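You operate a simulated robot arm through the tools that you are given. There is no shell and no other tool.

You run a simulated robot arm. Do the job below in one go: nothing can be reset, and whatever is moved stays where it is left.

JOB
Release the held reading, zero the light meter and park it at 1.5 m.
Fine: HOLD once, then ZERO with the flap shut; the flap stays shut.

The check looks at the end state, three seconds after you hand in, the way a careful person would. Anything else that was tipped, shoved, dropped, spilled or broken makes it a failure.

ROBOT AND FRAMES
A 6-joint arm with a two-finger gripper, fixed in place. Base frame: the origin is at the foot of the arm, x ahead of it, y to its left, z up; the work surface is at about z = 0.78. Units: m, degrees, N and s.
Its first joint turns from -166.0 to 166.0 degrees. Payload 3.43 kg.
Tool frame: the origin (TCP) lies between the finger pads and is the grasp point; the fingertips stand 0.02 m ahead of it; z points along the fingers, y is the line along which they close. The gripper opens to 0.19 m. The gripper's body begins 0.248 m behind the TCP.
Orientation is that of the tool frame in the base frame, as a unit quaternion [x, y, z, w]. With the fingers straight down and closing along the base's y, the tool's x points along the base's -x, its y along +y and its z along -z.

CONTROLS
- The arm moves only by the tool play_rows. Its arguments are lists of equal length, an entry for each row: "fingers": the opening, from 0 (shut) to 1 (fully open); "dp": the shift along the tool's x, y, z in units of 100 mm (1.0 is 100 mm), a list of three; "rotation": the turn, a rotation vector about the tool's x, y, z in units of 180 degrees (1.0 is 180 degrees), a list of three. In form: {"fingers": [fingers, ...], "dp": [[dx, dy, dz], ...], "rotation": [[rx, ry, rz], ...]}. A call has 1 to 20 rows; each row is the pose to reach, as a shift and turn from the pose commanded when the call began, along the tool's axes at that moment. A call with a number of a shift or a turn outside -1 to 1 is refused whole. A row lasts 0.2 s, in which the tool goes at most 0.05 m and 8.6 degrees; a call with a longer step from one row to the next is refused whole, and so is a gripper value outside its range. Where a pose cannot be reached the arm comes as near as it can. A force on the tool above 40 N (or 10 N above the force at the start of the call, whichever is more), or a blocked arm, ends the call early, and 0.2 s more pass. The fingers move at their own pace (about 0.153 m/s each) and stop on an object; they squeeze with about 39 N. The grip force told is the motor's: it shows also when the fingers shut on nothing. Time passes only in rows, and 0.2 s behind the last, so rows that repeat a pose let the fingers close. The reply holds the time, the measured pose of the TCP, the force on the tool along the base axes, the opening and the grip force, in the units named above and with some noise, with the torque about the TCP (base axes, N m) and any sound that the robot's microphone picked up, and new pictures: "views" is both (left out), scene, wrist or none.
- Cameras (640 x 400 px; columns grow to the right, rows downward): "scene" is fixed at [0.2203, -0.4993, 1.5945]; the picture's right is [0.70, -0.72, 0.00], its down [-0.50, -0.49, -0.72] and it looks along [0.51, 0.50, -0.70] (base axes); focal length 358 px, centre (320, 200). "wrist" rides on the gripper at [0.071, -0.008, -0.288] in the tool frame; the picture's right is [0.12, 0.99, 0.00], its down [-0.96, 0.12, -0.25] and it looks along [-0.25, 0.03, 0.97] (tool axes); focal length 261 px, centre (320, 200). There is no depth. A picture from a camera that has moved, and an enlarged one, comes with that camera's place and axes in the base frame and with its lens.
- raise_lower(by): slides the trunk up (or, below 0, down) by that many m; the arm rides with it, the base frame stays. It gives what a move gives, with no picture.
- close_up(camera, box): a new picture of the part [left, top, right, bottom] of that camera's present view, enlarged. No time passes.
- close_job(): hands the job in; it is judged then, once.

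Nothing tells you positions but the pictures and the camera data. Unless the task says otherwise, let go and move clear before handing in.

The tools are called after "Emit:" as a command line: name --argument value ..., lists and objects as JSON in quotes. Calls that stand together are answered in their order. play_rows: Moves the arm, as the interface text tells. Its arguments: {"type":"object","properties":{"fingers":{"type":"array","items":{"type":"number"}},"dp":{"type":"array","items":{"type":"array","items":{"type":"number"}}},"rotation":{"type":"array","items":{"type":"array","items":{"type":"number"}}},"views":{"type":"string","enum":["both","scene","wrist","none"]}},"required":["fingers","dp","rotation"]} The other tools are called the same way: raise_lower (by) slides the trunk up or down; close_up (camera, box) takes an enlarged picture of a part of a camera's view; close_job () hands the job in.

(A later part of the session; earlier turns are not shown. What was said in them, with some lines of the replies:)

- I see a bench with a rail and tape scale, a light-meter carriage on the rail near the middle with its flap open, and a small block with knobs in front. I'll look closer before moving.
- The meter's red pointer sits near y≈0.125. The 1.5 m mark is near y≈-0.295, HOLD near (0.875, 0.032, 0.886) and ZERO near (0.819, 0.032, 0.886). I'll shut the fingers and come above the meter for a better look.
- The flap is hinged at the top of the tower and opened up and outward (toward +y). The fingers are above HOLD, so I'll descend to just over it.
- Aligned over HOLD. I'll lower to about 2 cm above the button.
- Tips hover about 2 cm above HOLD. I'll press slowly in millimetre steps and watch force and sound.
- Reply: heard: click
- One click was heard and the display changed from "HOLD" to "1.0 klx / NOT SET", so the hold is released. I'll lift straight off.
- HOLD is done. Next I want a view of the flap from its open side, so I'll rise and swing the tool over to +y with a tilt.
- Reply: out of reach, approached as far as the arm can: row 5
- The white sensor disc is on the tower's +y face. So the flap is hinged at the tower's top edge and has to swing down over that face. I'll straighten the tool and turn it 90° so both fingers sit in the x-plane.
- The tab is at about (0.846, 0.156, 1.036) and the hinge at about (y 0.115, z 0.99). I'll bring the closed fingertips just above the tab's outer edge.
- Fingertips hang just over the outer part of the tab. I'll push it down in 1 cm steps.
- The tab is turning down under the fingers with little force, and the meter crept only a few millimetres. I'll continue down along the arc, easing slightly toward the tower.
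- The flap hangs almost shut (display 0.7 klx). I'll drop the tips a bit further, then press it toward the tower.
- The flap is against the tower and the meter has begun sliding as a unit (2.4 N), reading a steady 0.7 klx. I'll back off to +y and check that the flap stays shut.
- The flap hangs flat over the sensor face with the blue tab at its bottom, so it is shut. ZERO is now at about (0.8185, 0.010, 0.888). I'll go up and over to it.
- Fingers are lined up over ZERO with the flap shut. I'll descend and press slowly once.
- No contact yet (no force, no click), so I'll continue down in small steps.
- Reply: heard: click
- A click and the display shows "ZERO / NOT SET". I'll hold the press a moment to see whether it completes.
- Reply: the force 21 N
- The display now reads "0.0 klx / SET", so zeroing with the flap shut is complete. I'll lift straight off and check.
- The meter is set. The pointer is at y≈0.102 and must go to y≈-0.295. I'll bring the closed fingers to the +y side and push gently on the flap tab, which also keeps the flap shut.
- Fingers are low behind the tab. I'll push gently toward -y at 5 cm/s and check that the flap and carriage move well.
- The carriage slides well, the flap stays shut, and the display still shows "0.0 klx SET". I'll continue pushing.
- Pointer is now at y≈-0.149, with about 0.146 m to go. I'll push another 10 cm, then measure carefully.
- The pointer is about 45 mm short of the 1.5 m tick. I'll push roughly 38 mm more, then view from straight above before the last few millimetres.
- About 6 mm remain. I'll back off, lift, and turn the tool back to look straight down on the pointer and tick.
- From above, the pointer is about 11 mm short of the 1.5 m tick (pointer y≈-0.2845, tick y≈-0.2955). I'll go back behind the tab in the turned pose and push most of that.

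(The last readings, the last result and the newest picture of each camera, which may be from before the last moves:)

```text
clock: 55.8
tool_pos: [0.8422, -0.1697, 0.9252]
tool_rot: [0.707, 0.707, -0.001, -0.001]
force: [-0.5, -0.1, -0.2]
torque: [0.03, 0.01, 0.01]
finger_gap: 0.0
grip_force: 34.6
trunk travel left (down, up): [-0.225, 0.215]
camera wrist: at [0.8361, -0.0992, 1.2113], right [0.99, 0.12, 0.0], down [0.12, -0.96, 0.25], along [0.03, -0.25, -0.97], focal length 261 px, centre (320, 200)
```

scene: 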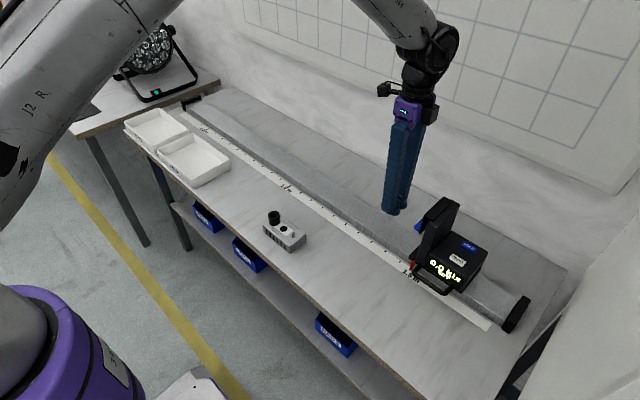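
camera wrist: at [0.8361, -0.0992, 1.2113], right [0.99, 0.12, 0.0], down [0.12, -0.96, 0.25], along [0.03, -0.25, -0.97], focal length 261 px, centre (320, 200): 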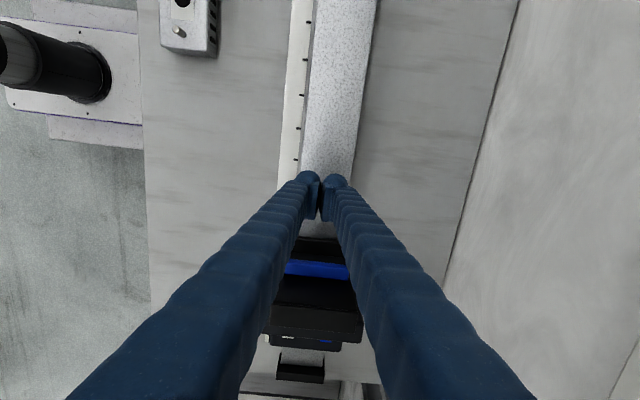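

Emit:
play_rows --fingers '[0, 0, 0, 0, 0, 0, 0, 0, 0, 0]' --dp '[[-0.2, 0, 0], [-0.4, 0, 0], [-0.52, 0, 0], [-0.57, 0, 0], [-0.6, 0, 0], [-0.625, 0, 0], [-0.65, 0, 0], [-0.67, 0, 0], [-0.685, 0, 0], [-0.695, 0, 0]]' --rotation '[[0, 0, 0], [0, 0, 0], [0, 0, 0], [0, 0, 0], [0, 0, 0], [0, 0, 0], [0, 0, 0], [0, 0, 0], [0, 0, 0], [0, 0, 0]]' --views "scene"

Emit:
close_up --camera "scene" --box '[385, 245, 435, 285]'

```text
clock: 58.0
tool_pos: [0.8433, -0.2387, 0.9275]
tool_rot: [0.707, 0.707, 0.0, -0.001]
force: [-0.4, 2.2, 1.5]
torque: [0.0, 0.03, -0.02]
finger_gap: 0.006
grip_force: 34.0
trunk travel left (down, up): [-0.225, 0.215]
```

scene: 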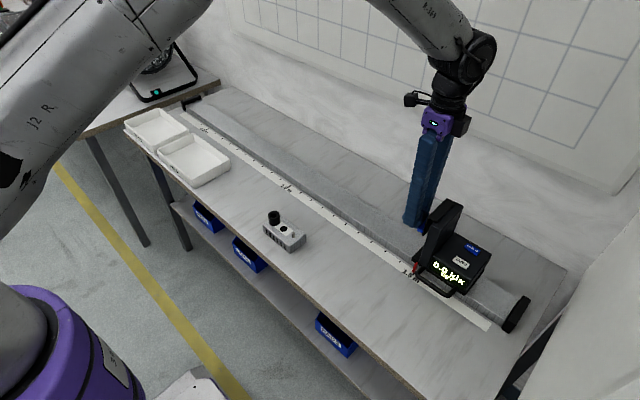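

```text
10.00 times, centred on (410, 265) of scene
camera zoom: at [0.2203, -0.4993, 1.5945], right [0.7, -0.72, 0.0], down [-0.5, -0.49, -0.72], along [0.51, 0.5, -0.7], focal length 3579 px, centre (-580, -450)
```

zoom: 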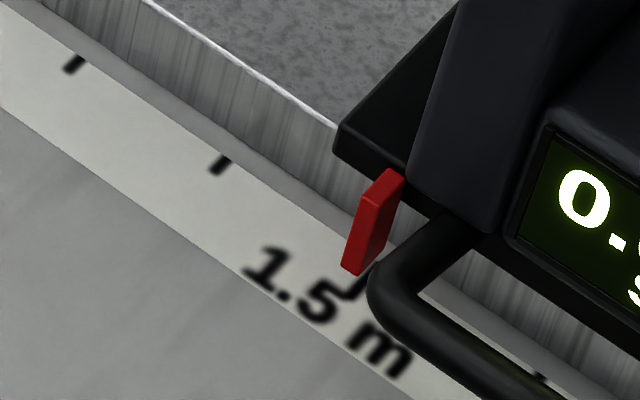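

The pointer is now nearly on the tick, about 1–1.5 mm short. I'll nudge 1.2 mm more, then back off and verify from above.

Emit:
play_rows --fingers '[0, 0, 0]' --dp '[[-0.006, 0, 0], [-0.012, 0, 0], [-0.012, 0, 0]]' --rotation '[[0, 0, 0], [0, 0, 0], [0, 0, 0]]' --views "none"

Emit:
play_rows --fingers '[0, 0, 0, 0, 0, 0]' --dp '[[0.2, 0, 0], [0.5, 0, 0], [0.7, 0, -0.2], [0.7, 0, -0.5], [0.7, 0, -0.8], [0.7, 0, -1.0]]' --rotation '[[0, 0, 0], [0, 0, 0], [0, 0, 0], [0, 0, 0], [0, 0, 0], [0, 0, 0]]' --views "none"

Emit:
play_rows --fingers '[0, 0, 0, 0, 0, 0, 0, 0, 0, 0, 0, 0]' --dp '[[0, 0, -0.1], [0, 0, -0.2], [0, 0, -0.3], [0, 0, -0.4], [0, 0, -0.5], [0, 0, -0.5], [0, 0, -0.5], [0, 0, -0.5], [0, 0, -0.5], [0, 0, -0.5], [0, 0, -0.5], [0, 0, -0.5]]' --rotation '[[0, 0, -0.045], [0, 0, -0.09], [0, 0, -0.135], [0, 0, -0.18], [0, 0, -0.225], [0, 0, -0.27], [0, 0, -0.315], [0, 0, -0.36], [0, 0, -0.405], [0, 0, -0.45], [0, 0, -0.49], [0, 0, -0.5]]' --views "none"

Emit:
play_rows --fingers '[0, 0, 0, 0]' --dp '[[-0.1, -0.3, 0], [-0.2, -0.6, 0], [-0.3, -0.9, 0], [-0.3, -1.0, 0]]' --rotation '[[0, 0, 0], [0, 0, 0], [0, 0, 0], [0, 0, 0]]' --views "both"

Emit:
close_up --camera "wrist" --box '[290, 90, 370, 150]'

Emit:
close_up --camera "scene" --box '[385, 245, 435, 285]'

Emit:
close_up --camera "scene" --box '[380, 180, 500, 300]'

```text
clock: 58.8
tool_pos: [0.8436, -0.2391, 0.9267]
tool_rot: [0.707, 0.708, 0.0, -0.001]
force: [0.7, 1.8, 0.8]
torque: [0.01, 0.02, 0.02]
finger_gap: 0.0061
grip_force: 33.6
trunk travel left (down, up): [-0.225, 0.215]
```

```text
clock: 60.2
tool_pos: [0.8436, -0.1711, 1.0283]
tool_rot: [0.707, 0.707, -0.001, -0.001]
force: [0.1, 0.6, -0.1]
torque: [0.0, -0.03, 0.01]
finger_gap: 0.0003
grip_force: 34.0
trunk travel left (down, up): [-0.225, 0.215]
```

```text
clock: 62.8
tool_pos: [0.844, -0.1701, 1.0761]
tool_rot: [-0.001, 1.0, 0.0, 0.0]
force: [0.9, 0.1, -0.1]
torque: [0.0, -0.02, -0.01]
finger_gap: 0.0
grip_force: 34.7
trunk travel left (down, up): [-0.225, 0.215]
```

```text
clock: 63.8
tool_pos: [0.8735, -0.2705, 1.0768]
tool_rot: [-0.001, 1.0, 0.001, 0.0]
force: [0.6, -0.4, -0.1]
torque: [0.08, 0.0, -0.04]
finger_gap: 0.0
grip_force: 34.2
trunk travel left (down, up): [-0.225, 0.215]
camera wrist: at [0.8043, -0.2793, 1.364], right [-0.12, 0.99, 0.0], down [0.96, 0.11, 0.25], along [0.25, 0.03, -0.97], focal length 261 px, centre (320, 200)
```

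scene: 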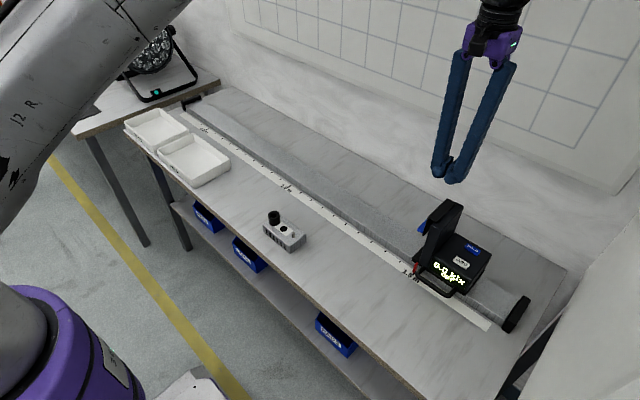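
wrist: 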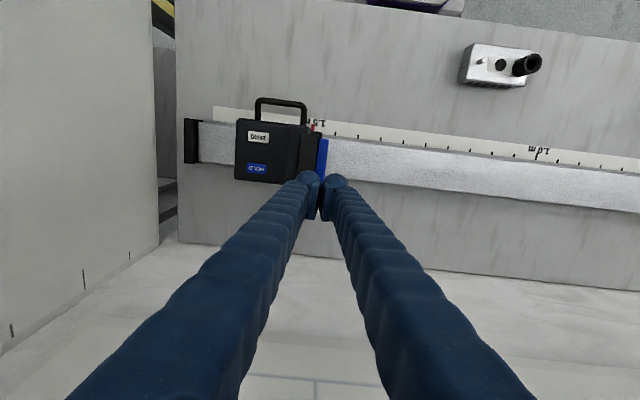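

```text
6.67 times, centred on (330, 120) of wrist
camera zoom: at [0.8043, -0.2793, 1.364], right [-0.12, 0.99, 0.0], down [0.96, 0.11, 0.25], along [0.25, 0.03, -0.97], focal length 1738 px, centre (253, 733)
```

zoom: 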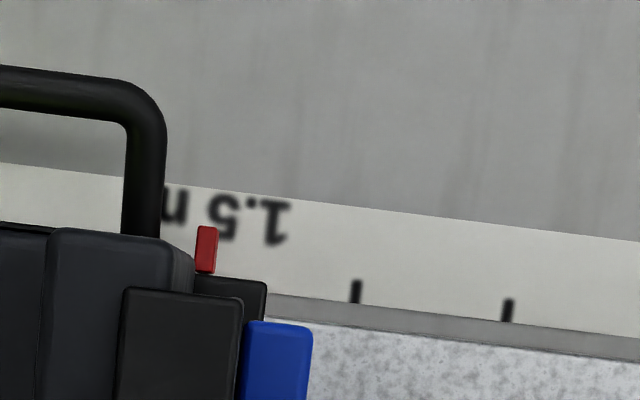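

```text
10.00 times, centred on (410, 265) of scene
camera zoom: at [0.2203, -0.4993, 1.5945], right [0.7, -0.72, 0.0], down [-0.5, -0.49, -0.72], along [0.51, 0.5, -0.7], focal length 3579 px, centre (-580, -450)
```

zoom: 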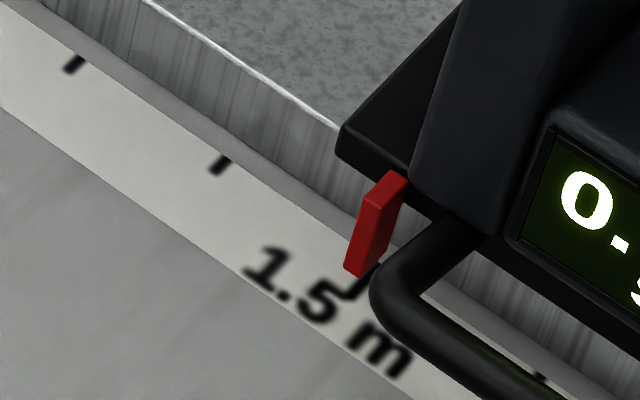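

```text
3.33 times, centred on (440, 240) of scene
camera zoom: at [0.2203, -0.4993, 1.5945], right [0.7, -0.72, 0.0], down [-0.5, -0.49, -0.72], along [0.51, 0.5, -0.7], focal length 1193 px, centre (-80, 67)
```

zoom: 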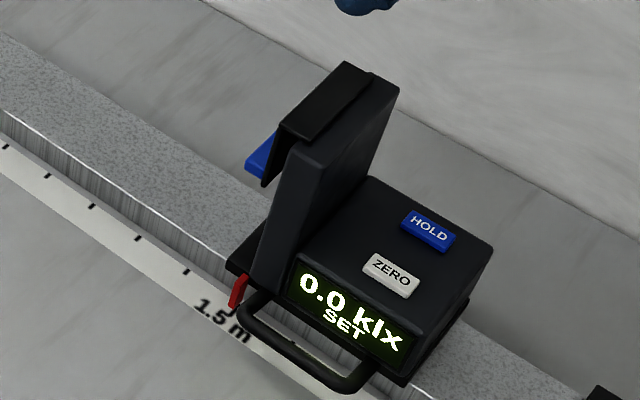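

Display reads "0.0 klx SET", the flap is shut, and the pointer appears to sit on the tick. I'll do one more check with the camera directly over the mark.

Emit:
play_rows --fingers '[0, 0, 0]' --dp '[[0, -0.1, 0], [0, -0.18, 0], [0, -0.18, 0]]' --rotation '[[0, 0, 0], [0, 0, 0], [0, 0, 0]]' --views "none"

Emit:
close_up --camera "wrist" --box '[305, 100, 355, 140]'

Emit:
close_up --camera "scene" --box '[402, 255, 427, 275]'

```text
clock: 64.6
tool_pos: [0.8737, -0.2863, 1.0771]
tool_rot: [0.001, 1.0, 0.0, -0.001]
force: [-0.6, 0.0, 0.5]
torque: [0.01, 0.01, -0.01]
finger_gap: 0.0004
grip_force: 34.8
trunk travel left (down, up): [-0.225, 0.215]
```

```text
10.00 times, centred on (330, 120) of wrist
camera zoom: at [0.8054, -0.2959, 1.3636], right [-0.12, 0.99, 0.0], down [0.96, 0.12, 0.25], along [0.24, 0.03, -0.97], focal length 2606 px, centre (220, 1000)
```

zoom: 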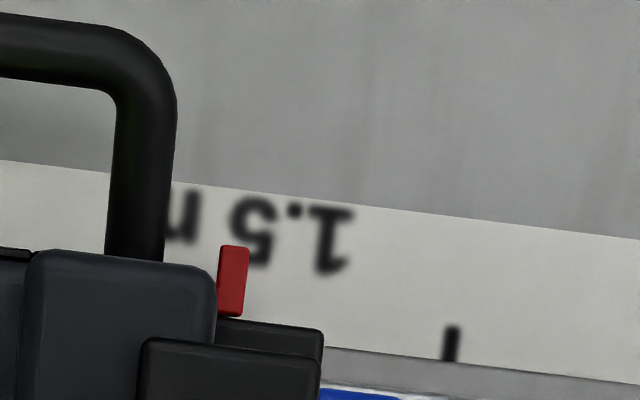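

```text
16.00 times, centred on (414, 265) of scene
camera zoom: at [0.2203, -0.4993, 1.5945], right [0.7, -0.72, 0.0], down [-0.5, -0.49, -0.72], along [0.51, 0.5, -0.7], focal length 5727 px, centre (-1192, -840)
```

zoom: 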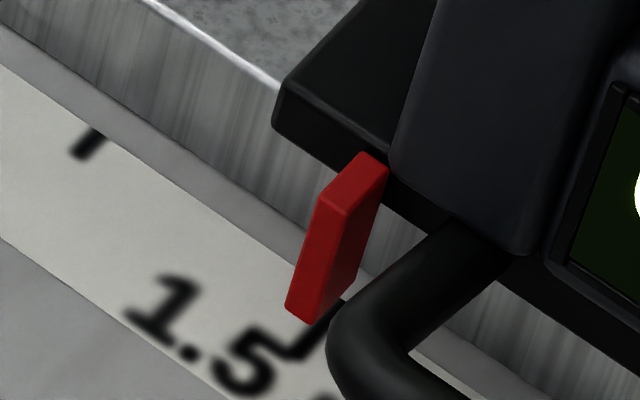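

The pointer is within about 1 mm of the 1.5 m tick. I'll raise the arm clear and take a final look.

Emit:
play_rows --fingers '[0, 0, 0, 0, 0]' --dp '[[0, 0, -0.3], [0, 0, -0.6], [0.2, 0.2, -0.8], [0.4, 0.4, -1.0], [0.6, 0.6, -1.0]]' --rotation '[[0, 0, 0], [0, 0, 0], [0, 0, 0], [0, 0, 0], [0, 0, 0]]' --views "both"

Emit:
close_up --camera "scene" --box '[380, 180, 500, 300]'

Emit:
close_up --camera "wrist" --box '[200, 100, 360, 220]'

```text
clock: 65.8
tool_pos: [0.8125, -0.2279, 1.1798]
tool_rot: [0.0, 1.0, 0.0, 0.0]
force: [-0.1, -0.3, 0.5]
torque: [0.05, -0.04, 0.0]
finger_gap: 0.0002
grip_force: 34.7
trunk travel left (down, up): [-0.225, 0.215]
camera wrist: at [0.7436, -0.2375, 1.4659], right [-0.12, 0.99, 0.0], down [0.96, 0.11, 0.25], along [0.25, 0.03, -0.97], focal length 261 px, centre (320, 200)
```

scene: 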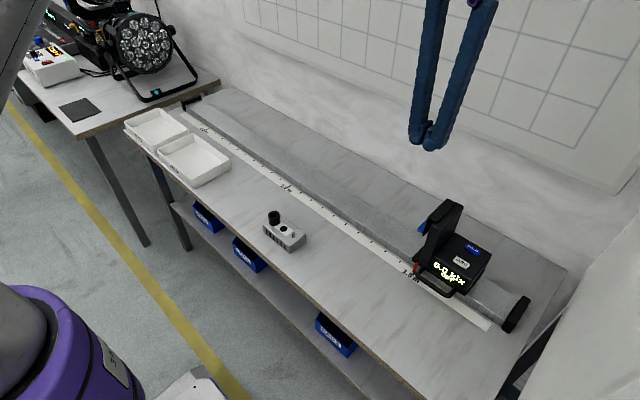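
wrist: 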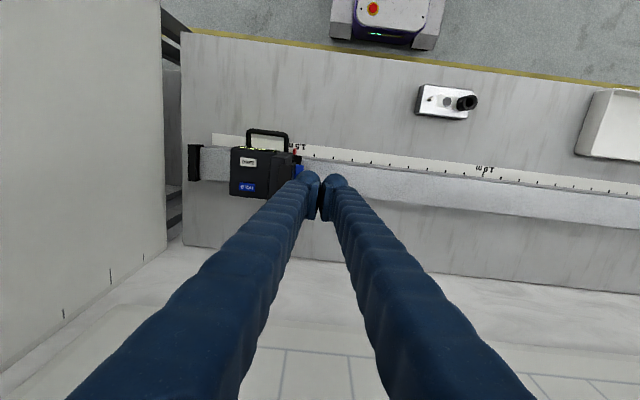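

```text
3.33 times, centred on (440, 240) of scene
camera zoom: at [0.2203, -0.4993, 1.5945], right [0.7, -0.72, 0.0], down [-0.5, -0.49, -0.72], along [0.51, 0.5, -0.7], focal length 1193 px, centre (-80, 67)
```

zoom: 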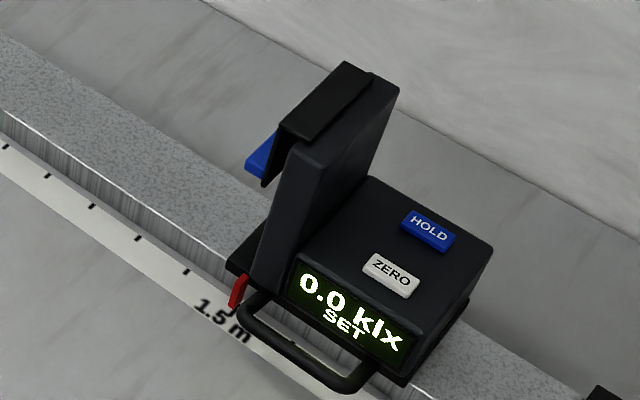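

```text
3.33 times, centred on (280, 160) of wrist
camera zoom: at [0.7436, -0.2375, 1.4659], right [-0.12, 0.99, 0.0], down [0.96, 0.11, 0.25], along [0.25, 0.03, -0.97], focal length 869 px, centre (453, 333)
```

zoom: 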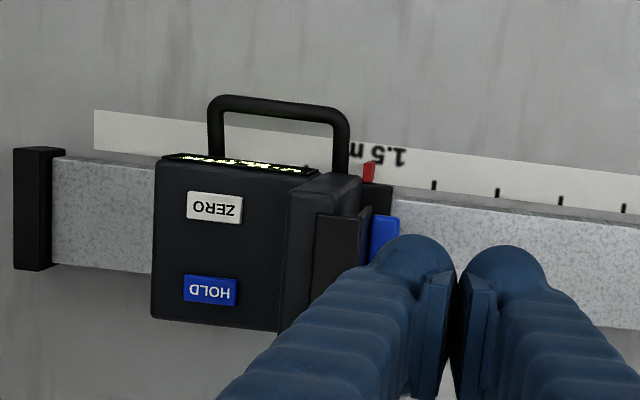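

The display reads "0.0 klx SET" and the flap is shut. The pointer is at the 1.5 m mark, the arm is clear, and the block and trays are where they started. I'm handing in.

Emit:
close_job

```text
The job is handed in.
```

I released the held reading, zeroed the light meter and parked it at 1.5 m, then handed the job in.

- **HOLD:** pressed once, with one click; the display changed from "22.5 klx HOLD" to "1.0 klx NOT SET".
- **Flap and ZERO:** I closed the flap before pressing ZERO. The display then went to "0.0 klx SET", and the flap has stayed shut since.
- **Position:** the red pointer is within about 1 mm of the 1.5 m tick, judged from the cameras. I moved the meter by pushing gently on the flap's blue tab.
- **Surroundings:** nothing else on the bench was touched, and the arm is raised clear of the meter.
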